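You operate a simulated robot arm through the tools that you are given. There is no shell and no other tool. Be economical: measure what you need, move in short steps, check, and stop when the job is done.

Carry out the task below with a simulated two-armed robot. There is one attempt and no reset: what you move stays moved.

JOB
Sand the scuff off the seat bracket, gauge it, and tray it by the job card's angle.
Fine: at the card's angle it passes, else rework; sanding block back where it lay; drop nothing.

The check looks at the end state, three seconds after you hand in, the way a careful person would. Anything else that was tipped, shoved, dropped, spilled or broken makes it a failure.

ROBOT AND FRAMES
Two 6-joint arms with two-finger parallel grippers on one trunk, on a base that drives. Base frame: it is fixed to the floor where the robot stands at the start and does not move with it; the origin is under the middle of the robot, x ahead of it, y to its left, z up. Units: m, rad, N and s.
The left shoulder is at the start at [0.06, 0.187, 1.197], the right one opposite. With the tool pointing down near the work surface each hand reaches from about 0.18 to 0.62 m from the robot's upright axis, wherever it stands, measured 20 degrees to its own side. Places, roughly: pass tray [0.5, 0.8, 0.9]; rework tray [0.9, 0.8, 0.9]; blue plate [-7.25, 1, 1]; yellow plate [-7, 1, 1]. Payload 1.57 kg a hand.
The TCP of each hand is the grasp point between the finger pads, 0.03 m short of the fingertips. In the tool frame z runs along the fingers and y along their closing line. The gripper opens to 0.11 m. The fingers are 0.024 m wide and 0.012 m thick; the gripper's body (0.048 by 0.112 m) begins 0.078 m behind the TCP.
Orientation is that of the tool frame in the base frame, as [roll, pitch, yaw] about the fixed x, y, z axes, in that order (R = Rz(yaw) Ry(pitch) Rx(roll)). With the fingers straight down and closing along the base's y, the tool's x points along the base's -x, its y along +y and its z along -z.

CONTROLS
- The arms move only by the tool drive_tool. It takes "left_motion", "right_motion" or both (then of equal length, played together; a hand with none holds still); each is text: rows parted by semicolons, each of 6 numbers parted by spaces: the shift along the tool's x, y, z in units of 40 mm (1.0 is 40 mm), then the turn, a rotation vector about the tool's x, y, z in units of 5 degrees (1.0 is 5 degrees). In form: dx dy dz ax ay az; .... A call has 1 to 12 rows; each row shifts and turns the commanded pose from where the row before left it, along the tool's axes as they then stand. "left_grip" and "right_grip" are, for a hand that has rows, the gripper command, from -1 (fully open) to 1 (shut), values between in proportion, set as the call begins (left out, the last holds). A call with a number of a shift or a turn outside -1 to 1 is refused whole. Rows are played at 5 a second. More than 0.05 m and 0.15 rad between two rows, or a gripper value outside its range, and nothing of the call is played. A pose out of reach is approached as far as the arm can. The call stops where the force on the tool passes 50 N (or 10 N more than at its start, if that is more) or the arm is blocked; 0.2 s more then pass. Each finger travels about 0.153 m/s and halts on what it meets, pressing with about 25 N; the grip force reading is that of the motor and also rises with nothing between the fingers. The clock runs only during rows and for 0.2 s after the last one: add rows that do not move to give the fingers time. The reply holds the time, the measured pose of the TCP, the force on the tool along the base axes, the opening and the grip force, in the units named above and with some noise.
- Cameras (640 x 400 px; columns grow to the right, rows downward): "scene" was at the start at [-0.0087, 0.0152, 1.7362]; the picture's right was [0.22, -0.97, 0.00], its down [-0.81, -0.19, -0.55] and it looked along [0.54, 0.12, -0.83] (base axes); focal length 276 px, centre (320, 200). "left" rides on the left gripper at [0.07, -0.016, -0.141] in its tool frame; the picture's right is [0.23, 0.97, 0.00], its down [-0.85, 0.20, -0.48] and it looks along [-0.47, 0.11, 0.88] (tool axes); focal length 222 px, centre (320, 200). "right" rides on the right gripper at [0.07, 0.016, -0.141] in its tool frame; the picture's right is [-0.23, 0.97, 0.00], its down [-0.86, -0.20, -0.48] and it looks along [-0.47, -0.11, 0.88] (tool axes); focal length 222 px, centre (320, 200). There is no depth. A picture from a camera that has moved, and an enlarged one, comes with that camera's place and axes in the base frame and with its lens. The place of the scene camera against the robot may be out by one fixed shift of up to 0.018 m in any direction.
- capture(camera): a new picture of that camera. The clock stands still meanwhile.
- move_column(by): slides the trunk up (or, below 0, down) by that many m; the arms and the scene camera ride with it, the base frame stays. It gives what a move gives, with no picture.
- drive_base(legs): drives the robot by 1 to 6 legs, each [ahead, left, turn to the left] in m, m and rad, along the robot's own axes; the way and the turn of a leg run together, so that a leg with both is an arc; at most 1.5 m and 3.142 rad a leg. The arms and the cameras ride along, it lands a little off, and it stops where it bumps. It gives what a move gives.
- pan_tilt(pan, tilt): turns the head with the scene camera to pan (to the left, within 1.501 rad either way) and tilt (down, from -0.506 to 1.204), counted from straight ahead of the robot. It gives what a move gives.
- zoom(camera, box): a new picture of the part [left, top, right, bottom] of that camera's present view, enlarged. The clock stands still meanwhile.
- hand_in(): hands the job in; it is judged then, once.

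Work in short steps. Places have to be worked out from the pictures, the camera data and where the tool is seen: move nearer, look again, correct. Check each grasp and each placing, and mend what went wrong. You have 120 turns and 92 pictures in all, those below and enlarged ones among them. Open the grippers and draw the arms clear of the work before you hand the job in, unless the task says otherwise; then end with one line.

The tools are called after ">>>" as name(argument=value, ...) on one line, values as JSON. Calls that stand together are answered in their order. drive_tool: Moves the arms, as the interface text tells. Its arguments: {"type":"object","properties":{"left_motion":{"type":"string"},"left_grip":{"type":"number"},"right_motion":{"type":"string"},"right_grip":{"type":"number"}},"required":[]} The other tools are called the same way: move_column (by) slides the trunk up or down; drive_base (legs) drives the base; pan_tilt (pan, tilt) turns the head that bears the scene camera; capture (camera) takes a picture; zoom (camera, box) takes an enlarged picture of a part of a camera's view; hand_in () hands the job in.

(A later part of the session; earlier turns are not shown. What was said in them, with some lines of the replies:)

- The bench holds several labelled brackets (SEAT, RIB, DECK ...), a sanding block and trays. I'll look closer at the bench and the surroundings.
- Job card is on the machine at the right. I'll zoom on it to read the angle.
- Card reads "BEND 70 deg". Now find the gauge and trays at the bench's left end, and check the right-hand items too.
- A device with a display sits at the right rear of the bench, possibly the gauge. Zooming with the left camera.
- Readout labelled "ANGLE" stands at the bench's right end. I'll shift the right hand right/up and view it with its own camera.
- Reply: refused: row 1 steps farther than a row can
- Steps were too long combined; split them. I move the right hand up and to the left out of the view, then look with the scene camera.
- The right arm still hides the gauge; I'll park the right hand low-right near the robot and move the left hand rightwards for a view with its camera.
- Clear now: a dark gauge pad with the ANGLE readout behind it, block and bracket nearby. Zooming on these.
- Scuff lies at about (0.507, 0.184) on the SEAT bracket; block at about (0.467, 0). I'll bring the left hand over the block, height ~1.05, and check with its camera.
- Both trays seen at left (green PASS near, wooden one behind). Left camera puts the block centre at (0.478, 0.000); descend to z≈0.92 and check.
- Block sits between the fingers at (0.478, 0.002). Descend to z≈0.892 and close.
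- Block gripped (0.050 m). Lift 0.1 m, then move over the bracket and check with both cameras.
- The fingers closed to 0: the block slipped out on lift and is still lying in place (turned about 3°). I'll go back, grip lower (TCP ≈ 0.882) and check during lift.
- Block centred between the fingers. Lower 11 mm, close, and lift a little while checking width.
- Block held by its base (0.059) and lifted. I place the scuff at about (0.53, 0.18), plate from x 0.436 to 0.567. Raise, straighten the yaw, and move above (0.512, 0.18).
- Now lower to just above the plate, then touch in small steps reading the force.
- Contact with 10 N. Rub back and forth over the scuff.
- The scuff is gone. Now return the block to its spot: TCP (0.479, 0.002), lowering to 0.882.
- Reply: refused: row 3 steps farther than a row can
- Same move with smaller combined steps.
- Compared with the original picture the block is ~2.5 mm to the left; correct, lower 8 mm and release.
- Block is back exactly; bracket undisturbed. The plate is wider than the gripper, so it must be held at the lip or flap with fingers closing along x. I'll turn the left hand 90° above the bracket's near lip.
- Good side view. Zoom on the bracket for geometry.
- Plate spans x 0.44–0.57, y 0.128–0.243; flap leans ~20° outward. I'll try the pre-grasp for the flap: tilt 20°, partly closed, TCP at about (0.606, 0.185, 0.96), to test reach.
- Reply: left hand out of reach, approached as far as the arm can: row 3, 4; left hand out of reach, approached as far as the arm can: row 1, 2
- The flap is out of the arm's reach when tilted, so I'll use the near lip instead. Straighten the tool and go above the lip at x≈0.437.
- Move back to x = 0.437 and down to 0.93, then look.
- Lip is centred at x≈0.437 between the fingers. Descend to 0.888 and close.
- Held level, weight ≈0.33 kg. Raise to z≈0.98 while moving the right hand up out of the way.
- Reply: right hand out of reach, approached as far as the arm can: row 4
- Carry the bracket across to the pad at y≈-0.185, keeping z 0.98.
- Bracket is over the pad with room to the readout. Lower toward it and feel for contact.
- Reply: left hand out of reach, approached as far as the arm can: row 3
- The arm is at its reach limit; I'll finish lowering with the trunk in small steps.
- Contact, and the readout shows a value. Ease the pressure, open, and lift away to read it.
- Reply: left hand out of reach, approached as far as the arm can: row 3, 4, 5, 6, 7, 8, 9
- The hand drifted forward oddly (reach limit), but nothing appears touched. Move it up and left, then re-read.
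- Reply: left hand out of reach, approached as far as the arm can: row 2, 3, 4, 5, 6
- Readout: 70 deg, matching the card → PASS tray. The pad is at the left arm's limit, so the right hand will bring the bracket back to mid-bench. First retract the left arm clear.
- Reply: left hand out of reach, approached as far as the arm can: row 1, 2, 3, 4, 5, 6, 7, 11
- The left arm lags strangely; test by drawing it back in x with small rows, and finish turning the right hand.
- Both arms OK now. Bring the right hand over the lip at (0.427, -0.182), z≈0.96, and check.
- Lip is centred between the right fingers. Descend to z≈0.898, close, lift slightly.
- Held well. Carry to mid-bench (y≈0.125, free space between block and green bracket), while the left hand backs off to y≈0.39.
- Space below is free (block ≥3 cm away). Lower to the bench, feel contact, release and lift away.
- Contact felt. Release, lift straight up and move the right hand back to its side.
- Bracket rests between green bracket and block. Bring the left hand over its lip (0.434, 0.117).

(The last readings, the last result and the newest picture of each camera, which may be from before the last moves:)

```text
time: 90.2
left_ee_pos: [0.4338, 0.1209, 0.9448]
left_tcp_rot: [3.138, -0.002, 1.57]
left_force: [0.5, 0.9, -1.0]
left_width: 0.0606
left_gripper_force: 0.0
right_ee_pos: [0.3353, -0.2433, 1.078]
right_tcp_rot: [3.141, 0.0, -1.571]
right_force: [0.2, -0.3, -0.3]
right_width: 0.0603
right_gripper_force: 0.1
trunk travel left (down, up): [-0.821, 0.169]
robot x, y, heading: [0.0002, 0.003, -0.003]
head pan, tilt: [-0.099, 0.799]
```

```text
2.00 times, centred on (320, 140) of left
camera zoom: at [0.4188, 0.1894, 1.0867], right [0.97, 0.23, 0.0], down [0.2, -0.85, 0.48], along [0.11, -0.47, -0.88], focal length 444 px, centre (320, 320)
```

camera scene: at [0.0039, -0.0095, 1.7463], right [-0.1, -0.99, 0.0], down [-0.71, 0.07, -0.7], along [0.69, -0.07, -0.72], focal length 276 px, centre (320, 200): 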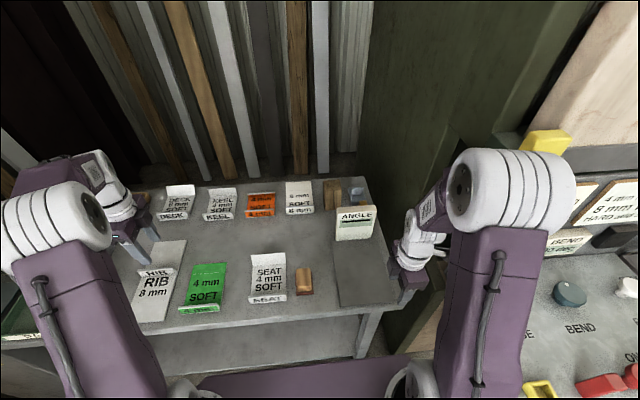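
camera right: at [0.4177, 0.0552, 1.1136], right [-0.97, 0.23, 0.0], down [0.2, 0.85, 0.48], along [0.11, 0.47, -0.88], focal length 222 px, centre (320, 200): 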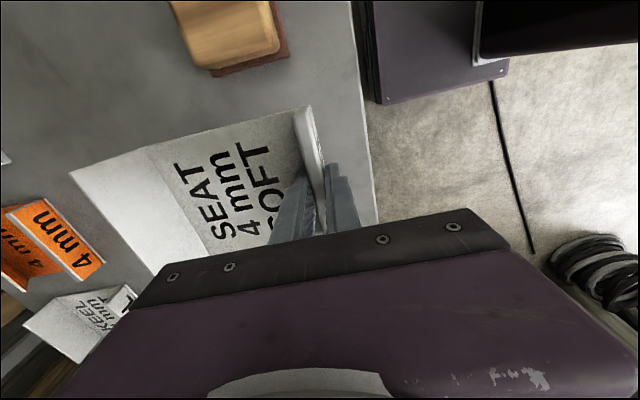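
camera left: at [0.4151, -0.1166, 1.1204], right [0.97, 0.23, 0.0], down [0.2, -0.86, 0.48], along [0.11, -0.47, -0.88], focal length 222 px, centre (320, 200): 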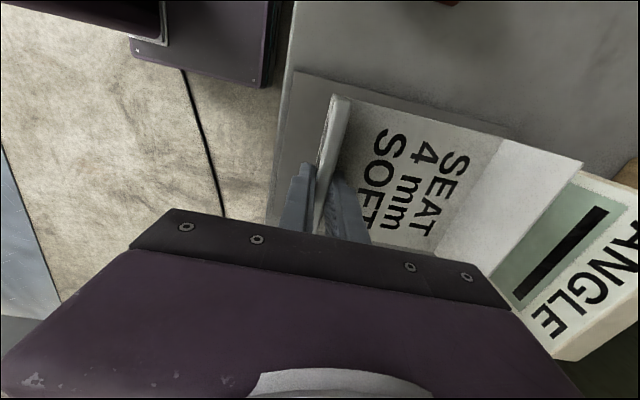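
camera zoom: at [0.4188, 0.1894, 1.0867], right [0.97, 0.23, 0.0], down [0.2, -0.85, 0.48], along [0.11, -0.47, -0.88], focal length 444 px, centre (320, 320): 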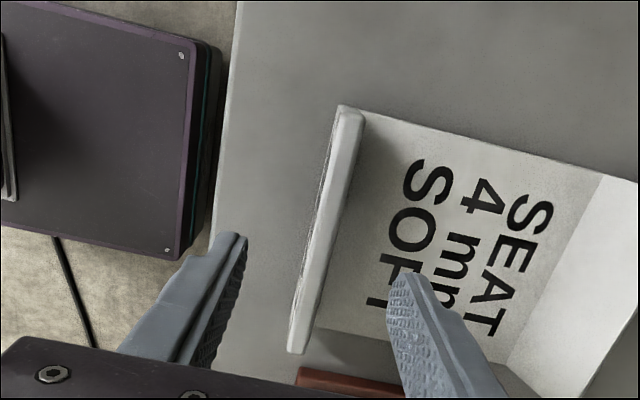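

Lip is centred. Descend to 0.888, close, lift.

>>> drive_tool(left_motion="-0.08 0 0.8 0 0 0;0 0 0.62 0 0 0;0 0 0 0 0 0")

>>> drive_tool(left_motion="0 0 0 0 0 0;0 0 0 0 0 0;0 0 0 0 0 0;0 0 0 0 0 0", left_grip=1)

>>> drive_tool(left_motion="0 0 -0.2 0 0 0;0 0 -0.2 0 0 0;0 0 -1 0 0 0;0 0 -1 0 0 0;0 0 -1 0 0 0;0 0 0 0 0 0")

>>> pan_tilt(pan=0.6, tilt=0.85)

>>> capture(camera="scene")

```text
time: 91.0
left_ee_pos: [0.4348, 0.115, 0.8886]
left_tcp_rot: [3.14, 0.0, 1.572]
left_force: [-0.5, 0.0, -0.3]
left_width: 0.0606
left_gripper_force: 0.0
right_ee_pos: [0.3346, -0.2429, 1.0768]
right_tcp_rot: [3.14, 0.001, -1.571]
right_force: [0.1, -0.1, 0.0]
right_width: 0.0604
right_gripper_force: 0.2
trunk travel left (down, up): [-0.821, 0.169]
robot x, y, heading: [0.0015, 0.0012, -0.001]
head pan, tilt: [-0.099, 0.799]
```

```text
time: 92.0
left_ee_pos: [0.4353, 0.1167, 0.8876]
left_tcp_rot: [-3.14, -0.001, 1.57]
left_force: [-1.0, 0.1, -0.1]
left_width: 0.0106
left_gripper_force: 24.3
right_ee_pos: [0.3357, -0.2436, 1.0775]
right_tcp_rot: [3.14, -0.002, -1.573]
right_force: [0.4, 0.3, 0.5]
right_width: 0.0604
right_gripper_force: 0.1
trunk travel left (down, up): [-0.821, 0.169]
robot x, y, heading: [-0.0017, -0.0002, -0.001]
head pan, tilt: [-0.099, 0.799]
```

```text
time: 93.4
left_ee_pos: [0.4336, 0.1183, 1.0227]
left_tcp_rot: [3.141, -0.001, 1.571]
left_force: [-0.3, -0.2, -3.6]
left_width: 0.0105
left_gripper_force: 25.3
right_ee_pos: [0.3358, -0.2444, 1.0776]
right_tcp_rot: [3.139, 0.0, -1.57]
right_force: [1.1, -0.5, 0.9]
right_width: 0.0605
right_gripper_force: 0.0
trunk travel left (down, up): [-0.821, 0.169]
robot x, y, heading: [0.0007, -0.0014, 0.0]
head pan, tilt: [-0.099, 0.799]
```

```text
time: 94.5
left_ee_pos: [0.435, 0.1166, 1.0216]
left_tcp_rot: [-3.14, 0.0, 1.571]
left_force: [0.6, 0.1, -4.0]
left_width: 0.0104
left_gripper_force: 25.1
right_ee_pos: [0.3356, -0.2433, 1.0784]
right_tcp_rot: [3.139, 0.001, -1.57]
right_force: [0.6, -0.2, -0.6]
right_width: 0.0606
right_gripper_force: 0.0
trunk travel left (down, up): [-0.821, 0.169]
robot x, y, heading: [0.001, 0.0007, -0.001]
head pan, tilt: [0.6, 0.85]
```

```text
32 pictures are left
camera scene: at [-0.0123, 0.0437, 1.7423], right [0.56, -0.83, 0.0], down [-0.62, -0.42, -0.66], along [0.54, 0.37, -0.75], focal length 276 px, centre (320, 200)
```

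scene: 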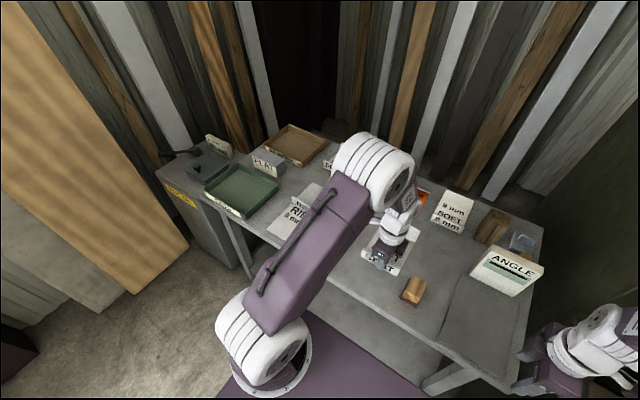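

Held (≈3.7 N). PASS tray spans about x 0.385–0.60, y 0.66–0.92. Raise a little more and drive the base left 0.55 m.

>>> drive_tool(left_motion="0 0 -1 0 0 0;0 0 0 0 0 0")

>>> drive_base(legs=[[0, 0.3, 0]])

>>> capture(camera="scene")

```text
time: 95.1
left_ee_pos: [0.4328, 0.117, 1.0627]
left_tcp_rot: [3.141, -0.001, 1.572]
left_force: [0.1, -0.2, -3.1]
left_width: 0.0108
left_gripper_force: 24.9
right_ee_pos: [0.3354, -0.2434, 1.0773]
right_tcp_rot: [3.14, 0.001, -1.571]
right_force: [0.7, 0.5, -0.4]
right_width: 0.0604
right_gripper_force: 0.1
trunk travel left (down, up): [-0.821, 0.169]
robot x, y, heading: [0.0015, 0.001, 0.004]
head pan, tilt: [0.6, 0.85]
```

```text
time: 97.2
left_ee_pos: [0.4322, 0.4248, 1.0633]
left_tcp_rot: [-3.141, -0.001, 1.578]
left_force: [-0.2, -0.7, -4.1]
left_width: 0.0107
left_gripper_force: 24.9
right_ee_pos: [0.3363, 0.0646, 1.0773]
right_tcp_rot: [3.139, 0.001, -1.566]
right_force: [-0.7, -0.3, 1.6]
right_width: 0.0606
right_gripper_force: 0.0
trunk travel left (down, up): [-0.821, 0.169]
robot x, y, heading: [0.0015, 0.3107, 0.008]
head pan, tilt: [0.6, 0.85]
```

```text
31 pictures are left
camera scene: at [-0.0133, 0.3489, 1.7424], right [0.57, -0.82, 0.0], down [-0.62, -0.43, -0.66], along [0.54, 0.38, -0.75], focal length 276 px, centre (320, 200)
```

scene: 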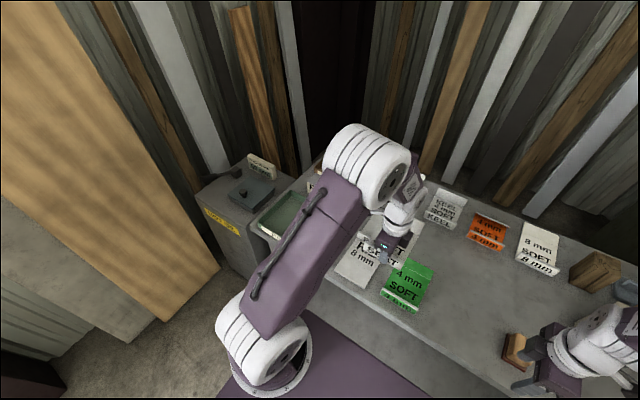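

Drove 0.31 m fine. Another 0.25 m left; the way is clear.

>>> drive_base(legs=[[0, 0.24, -0.008]])

>>> pan_tilt(pan=0.35, tilt=0.95)

>>> capture(camera="scene")

>>> capture(camera="left")

```text
time: 99.0
left_ee_pos: [0.4333, 0.6657, 1.0633]
left_tcp_rot: [3.141, 0.0, 1.564]
left_force: [0.4, 0.0, -3.9]
left_width: 0.0107
left_gripper_force: 25.3
right_ee_pos: [0.3347, 0.3068, 1.076]
right_tcp_rot: [3.141, 0.002, -1.573]
right_force: [-0.1, 0.0, 0.3]
right_width: 0.0604
right_gripper_force: 0.1
trunk travel left (down, up): [-0.821, 0.169]
robot x, y, heading: [0.0004, 0.5488, 0.0]
head pan, tilt: [0.6, 0.85]
```

```text
time: 99.8
left_ee_pos: [0.4324, 0.6675, 1.0627]
left_tcp_rot: [3.141, -0.001, 1.565]
left_force: [0.7, -0.4, -3.7]
left_width: 0.0107
left_gripper_force: 24.4
right_ee_pos: [0.3336, 0.3092, 1.0776]
right_tcp_rot: [3.14, 0.0, -1.575]
right_force: [0.5, 0.1, -0.3]
right_width: 0.0607
right_gripper_force: 0.0
trunk travel left (down, up): [-0.821, 0.169]
robot x, y, heading: [-0.0017, 0.5498, -0.005]
head pan, tilt: [0.351, 0.949]
```

```text
30 pictures are left
camera scene: at [-0.0093, 0.5789, 1.7348], right [0.34, -0.94, 0.0], down [-0.76, -0.28, -0.58], along [0.55, 0.2, -0.81], focal length 276 px, centre (320, 200)
```

scene: 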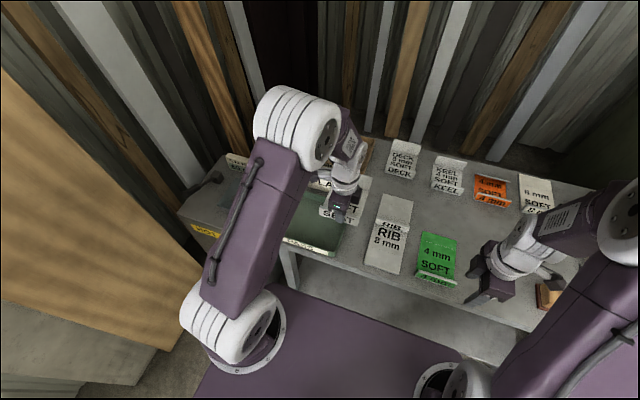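

```text
29 pictures are left
camera left: at [0.4189, 0.7363, 1.2048], right [0.97, 0.22, 0.0], down [0.2, -0.86, 0.48], along [0.11, -0.47, -0.88], focal length 222 px, centre (320, 200)
```

left: 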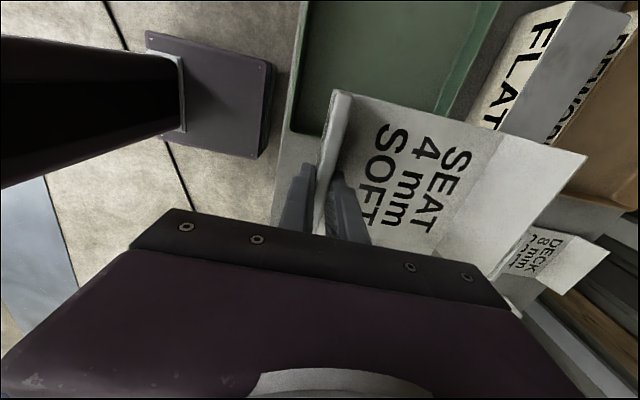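

Now move the bracket left over the tray (y≈0.79) and measure the tray interior.

>>> drive_tool(left_motion="1 0 0 0 0 0;1 0 0 0 0 0;1 0 0 0 0 0;0.1 0 0 0 0 0.1;0 0 0 0 0 0")

>>> capture(camera="left")

>>> zoom(camera="scene", box=[220, 150, 420, 290])

```text
time: 101.0
left_ee_pos: [0.4342, 0.7907, 1.0631]
left_tcp_rot: [-3.141, 0.001, 1.556]
left_force: [-0.2, 0.0, -3.8]
left_width: 0.0106
left_gripper_force: 24.6
right_ee_pos: [0.3338, 0.3078, 1.0777]
right_tcp_rot: [3.141, -0.001, -1.573]
right_force: [-0.1, -0.1, -0.3]
right_width: 0.0606
right_gripper_force: 0.2
trunk travel left (down, up): [-0.821, 0.169]
robot x, y, heading: [0.0008, 0.5518, -0.001]
head pan, tilt: [0.351, 0.949]
```

```text
28 pictures are left
camera left: at [0.4197, 0.8593, 1.2053], right [0.98, 0.21, 0.0], down [0.19, -0.86, 0.48], along [0.1, -0.47, -0.88], focal length 222 px, centre (320, 200)
```

left: 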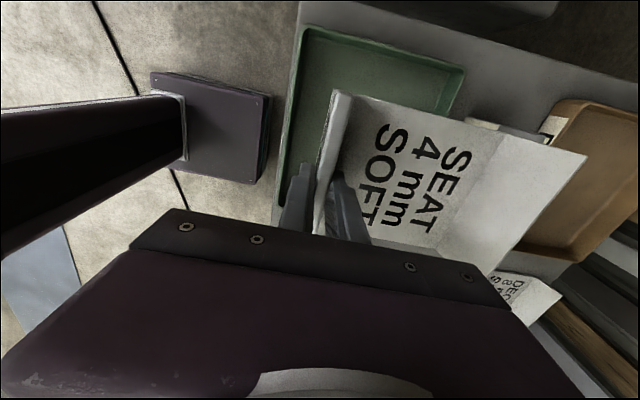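

```text
2.86 times, centred on (320, 220) of scene
camera zoom: at [-0.0093, 0.5775, 1.7348], right [0.34, -0.94, 0.0], down [-0.77, -0.28, -0.58], along [0.55, 0.2, -0.81], focal length 788 px, centre (320, 143)
```

zoom: 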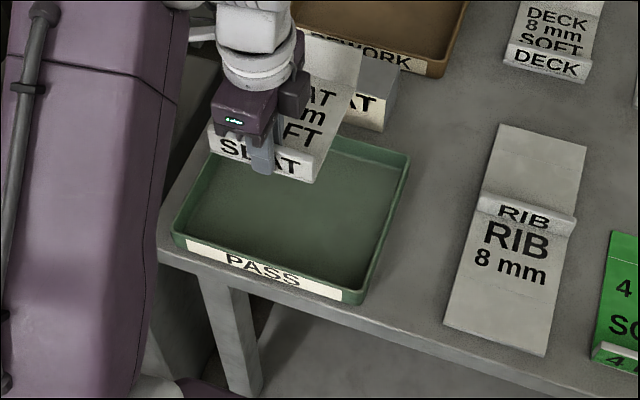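

Tray outer: x≈0.387–0.592, y≈0.656–0.906. I aim TCP at (0.427, 0.782), and lower in stages.

>>> drive_tool(left_motion="-0.22 -0.18 0 0 0 -0.17;0 0 1 0 0 0;0 0 1 0 0 0;0 0 0.8 0 0 0;0 0 0 0 0 0")

>>> capture(camera="left")

>>> zoom(camera="scene", box=[240, 160, 380, 270])

```text
time: 102.2
left_ee_pos: [0.4255, 0.7824, 0.9509]
left_tcp_rot: [3.141, -0.001, 1.572]
left_force: [0.5, -0.2, -3.7]
left_width: 0.0107
left_gripper_force: 24.5
right_ee_pos: [0.3341, 0.307, 1.0783]
right_tcp_rot: [3.141, 0.0, -1.574]
right_force: [-0.4, -0.2, 0.4]
right_width: 0.0608
right_gripper_force: 0.0
trunk travel left (down, up): [-0.821, 0.169]
robot x, y, heading: [0.0012, 0.5494, -0.002]
head pan, tilt: [0.351, 0.949]
```

```text
26 pictures are left
camera left: at [0.4112, 0.8513, 1.0928], right [0.97, 0.23, 0.0], down [0.2, -0.85, 0.48], along [0.11, -0.47, -0.88], focal length 222 px, centre (320, 200)
```

left: 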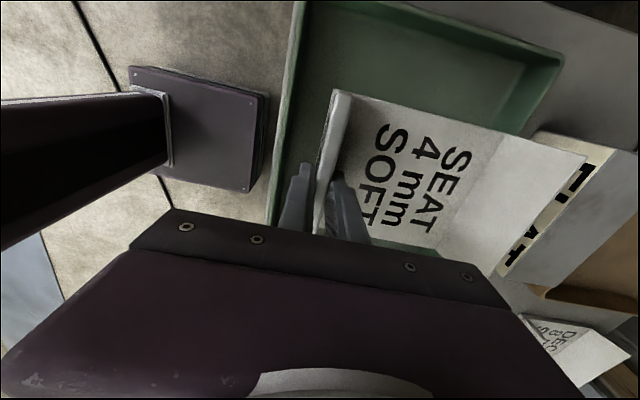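

```text
3.64 times, centred on (310, 215) of scene
camera zoom: at [-0.0096, 0.5776, 1.7348], right [0.34, -0.94, 0.0], down [-0.76, -0.28, -0.58], along [0.55, 0.2, -0.81], focal length 1002 px, centre (356, 146)
```

zoom: 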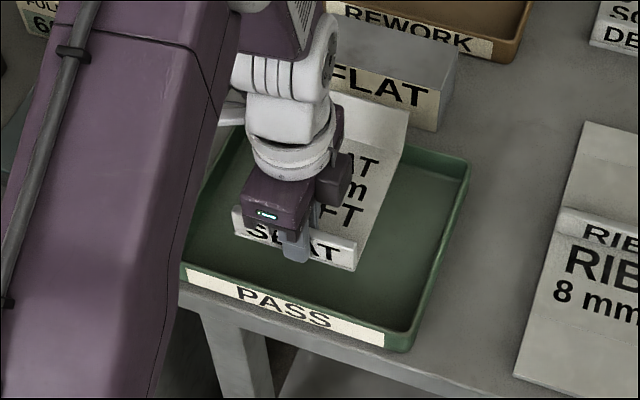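

Clearance at both ends looks fine. Lower to z≈0.90, then feel for the floor.

>>> drive_tool(left_motion="0 0 0.6 0 0 0;0 0 0.55 0 0 0;0 0 0 0 0 0")

>>> drive_tool(left_motion="0 0 0.1 0 0 0;0 0 0.1 0 0 0;0 0 0 0 0 0")

>>> zoom(camera="scene", box=[240, 160, 380, 270])

```text
time: 103.0
left_ee_pos: [0.4253, 0.782, 0.9039]
left_tcp_rot: [-3.14, 0.0, 1.572]
left_force: [-0.2, 0.2, -3.6]
left_width: 0.0106
left_gripper_force: 25.2
right_ee_pos: [0.3334, 0.3075, 1.0779]
right_tcp_rot: [3.14, 0.0, -1.573]
right_force: [-0.6, -0.2, 0.0]
right_width: 0.0605
right_gripper_force: 0.0
trunk travel left (down, up): [-0.821, 0.169]
robot x, y, heading: [-0.0004, 0.5513, -0.007]
head pan, tilt: [0.351, 0.949]
```

```text
time: 103.8
left_ee_pos: [0.4266, 0.7817, 0.896]
left_tcp_rot: [3.142, -0.001, 1.574]
left_force: [1.2, -0.5, -3.6]
left_width: 0.0106
left_gripper_force: 25.1
right_ee_pos: [0.3345, 0.3075, 1.0774]
right_tcp_rot: [3.139, 0.0, -1.574]
right_force: [0.2, 0.1, -0.5]
right_width: 0.0608
right_gripper_force: 0.1
trunk travel left (down, up): [-0.821, 0.169]
robot x, y, heading: [0.0022, 0.5522, -0.003]
head pan, tilt: [0.351, 0.949]
```

```text
3.64 times, centred on (310, 215) of scene
camera zoom: at [-0.0094, 0.5776, 1.7348], right [0.34, -0.94, 0.0], down [-0.76, -0.28, -0.58], along [0.55, 0.2, -0.81], focal length 1002 px, centre (356, 146)
```

zoom: 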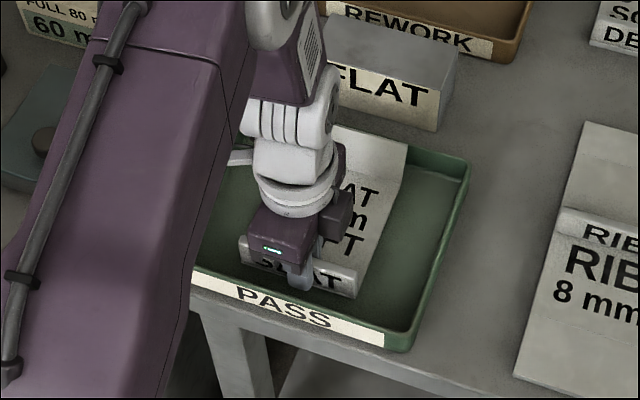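

Nearly down and well inside the tray. Continue in small steps to contact.

>>> drive_tool(left_motion="0 0 0.06 0 0 0;0 0 0 0 0 0")

>>> drive_tool(left_motion="0 0 0.05 0 0 0;0 0 0 0 0 0")

```text
time: 104.3
left_ee_pos: [0.4263, 0.7817, 0.8946]
left_tcp_rot: [3.141, 0.002, 1.574]
left_force: [-0.1, 0.4, -3.5]
left_width: 0.0108
left_gripper_force: 25.1
right_ee_pos: [0.3339, 0.3079, 1.0782]
right_tcp_rot: [3.139, 0.0, -1.574]
right_force: [-0.3, 0.0, 0.3]
right_width: 0.0607
right_gripper_force: 0.1
trunk travel left (down, up): [-0.821, 0.169]
robot x, y, heading: [0.0023, 0.5561, -0.006]
head pan, tilt: [0.351, 0.949]
```

```text
time: 105.0
left_ee_pos: [0.4267, 0.7821, 0.8932]
left_tcp_rot: [3.139, 0.0, 1.572]
left_force: [0.8, 2.3, 8.0]
left_width: 0.0108
left_gripper_force: 25.1
right_ee_pos: [0.3325, 0.3075, 1.0775]
right_tcp_rot: [3.139, 0.0, -1.574]
right_force: [0.3, 1.1, -0.8]
right_width: 0.0607
right_gripper_force: 0.1
trunk travel left (down, up): [-0.821, 0.169]
robot x, y, heading: [-0.0011, 0.5491, -0.002]
head pan, tilt: [0.351, 0.949]
```

Floor contact. Open narrowly (to ~25 mm, to spare the tray wall) and lift straight out.

>>> drive_tool(left_motion="0 0 -0.03 0 0 0;0 0 0 0 0 0;0 0 -0.5 0 0 0;0 0 -1 0 0 0;0 0 -1 0 0 0;0 0 -1 0 0 0;0 0 -1 0 0 0;0 0 0 0 0 0", left_grip=0.55)

>>> capture(camera="left")

```text
time: 106.8
left_ee_pos: [0.425, 0.782, 1.0727]
left_tcp_rot: [-3.14, -0.002, 1.573]
left_force: [0.1, 0.4, -0.1]
left_width: 0.0246
left_gripper_force: 0.1
right_ee_pos: [0.3346, 0.3094, 1.0777]
right_tcp_rot: [3.14, -0.001, -1.575]
right_force: [-0.4, -0.2, -0.1]
right_width: 0.0605
right_gripper_force: 0.0
trunk travel left (down, up): [-0.821, 0.169]
robot x, y, heading: [-0.0037, 0.5506, -0.001]
head pan, tilt: [0.351, 0.949]
```

```text
23 pictures are left
camera left: at [0.4106, 0.8506, 1.2149], right [0.97, 0.23, 0.0], down [0.2, -0.85, 0.48], along [0.11, -0.47, -0.88], focal length 222 px, centre (320, 200)
```

left: 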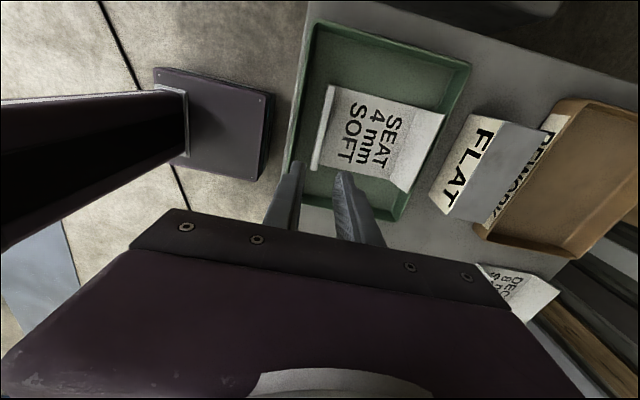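

Bracket lies in the PASS tray. Open both grippers, raise both hands clear, and check the whole bench.

>>> drive_tool(left_motion="0 0 -1 0 0 0;0 0 -1 0 0 0;0 -1 0 0 0 0;0 -1 0 0 0 0;0 0 0 0 0 0", right_motion="0 0 -1 0 0 0;0 0 -1 0 0 0;0 0 -1 0 0 0;0 0 0 0 0 0;0 0 0 0 0 0", left_grip=-1, right_grip=-1)

>>> capture(camera="scene")

>>> pan_tilt(pan=-0.75, tilt=0.75)

>>> capture(camera="scene")

```text
time: 108.0
left_ee_pos: [0.3484, 0.7807, 1.1523]
left_tcp_rot: [3.141, 0.001, 1.572]
left_force: [0.1, 0.2, 0.2]
left_width: 0.1098
left_gripper_force: 0.0
right_ee_pos: [0.3332, 0.3069, 1.1971]
right_tcp_rot: [3.141, 0.003, -1.576]
right_force: [0.7, -1.0, -1.2]
right_width: 0.1102
right_gripper_force: 0.0
trunk travel left (down, up): [-0.821, 0.169]
robot x, y, heading: [-0.0008, 0.5517, -0.006]
head pan, tilt: [0.351, 0.949]
```

```text
22 pictures are left
camera scene: at [-0.0086, 0.5771, 1.7348], right [0.34, -0.94, 0.0], down [-0.77, -0.28, -0.58], along [0.55, 0.2, -0.81], focal length 276 px, centre (320, 200)
```

scene: 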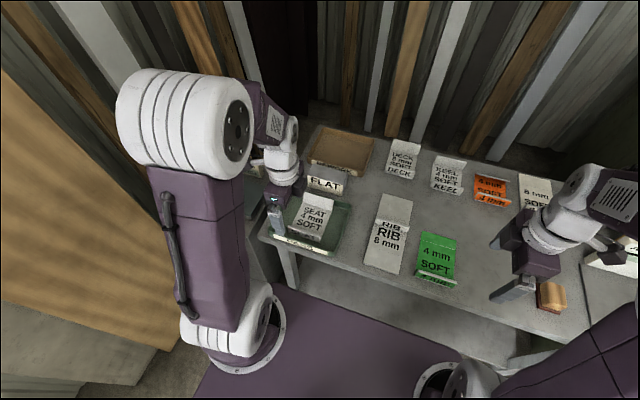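

```text
time: 109.3
left_ee_pos: [0.3475, 0.7821, 1.1529]
left_tcp_rot: [3.14, 0.001, 1.571]
left_force: [0.5, 0.0, 0.3]
left_width: 0.1099
left_gripper_force: 0.1
right_ee_pos: [0.3332, 0.3067, 1.1979]
right_tcp_rot: [3.14, -0.001, -1.573]
right_force: [-0.6, -0.6, -0.6]
right_width: 0.1098
right_gripper_force: 0.1
trunk travel left (down, up): [-0.821, 0.169]
robot x, y, heading: [-0.0008, 0.5544, -0.002]
head pan, tilt: [-0.75, 0.75]
```

```text
21 pictures are left
camera scene: at [-0.0176, 0.496, 1.7503], right [-0.68, -0.73, 0.0], down [-0.5, 0.47, -0.73], along [0.53, -0.5, -0.68], focal length 276 px, centre (320, 200)
```

scene: 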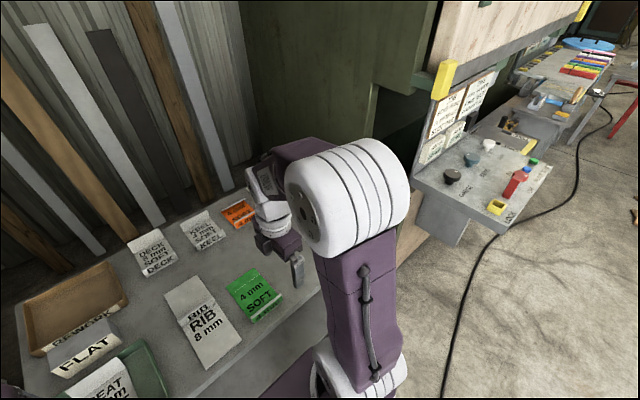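

Everything else stands untouched. One last check of the block and trayed bracket.

>>> pan_tilt(pan=0.0, tilt=0.95)

>>> capture(camera="scene")

>>> zoom(camera="left", box=[240, 0, 560, 260])

```text
time: 110.4
left_ee_pos: [0.3467, 0.7827, 1.1522]
left_tcp_rot: [-3.141, 0.0, 1.573]
left_force: [0.1, 0.7, -0.6]
left_width: 0.11
left_gripper_force: 0.0
right_ee_pos: [0.3328, 0.3068, 1.1974]
right_tcp_rot: [3.14, -0.001, -1.574]
right_force: [0.5, 0.1, -0.1]
right_width: 0.1099
right_gripper_force: 0.0
trunk travel left (down, up): [-0.821, 0.169]
robot x, y, heading: [-0.0002, 0.5541, -0.003]
head pan, tilt: [0.0, 0.949]
```

```text
20 pictures are left
camera scene: at [-0.0056, 0.5523, 1.7348], right [0.0, -1.0, 0.0], down [-0.81, 0.0, -0.58], along [0.58, 0.0, -0.81], focal length 276 px, centre (320, 200)
```

scene: 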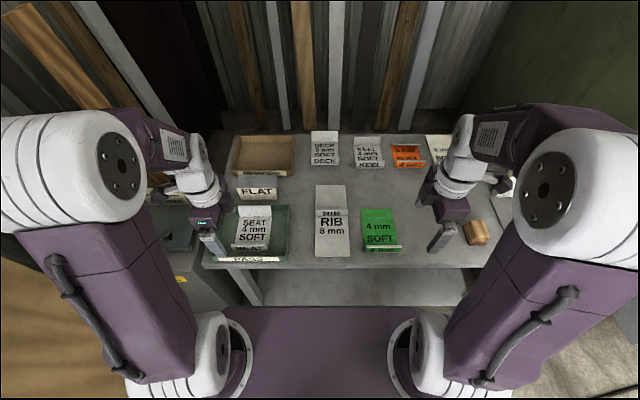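

```text
1.54 times, centred on (400, 130) of left
camera zoom: at [0.3319, 0.8507, 1.2942], right [0.97, 0.23, 0.0], down [0.2, -0.85, 0.48], along [0.11, -0.47, -0.88], focal length 342 px, centre (197, 308)
```

zoom: 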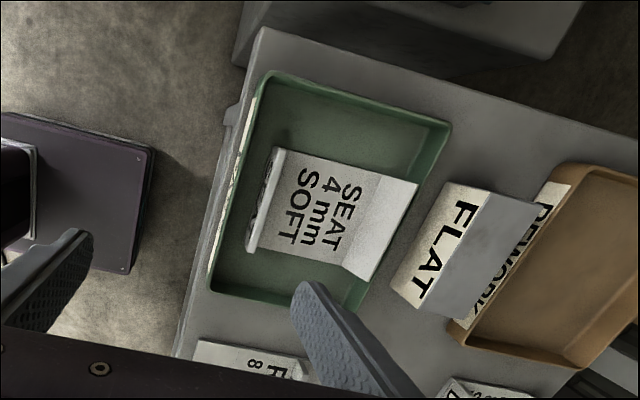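

The sanded bracket lies flat in the PASS tray. The block is in its place, the grippers are open and the arms are clear, so I'm handing in.

>>> hand_in()

```text
The job is handed in.
```

I sanded the scuff off the seat bracket and gauged it at 70 deg, the job card's angle, so it is in the PASS tray; the sanding block is back where it lay (it slipped from the gripper once as I first lifted it, and stayed on the bench).
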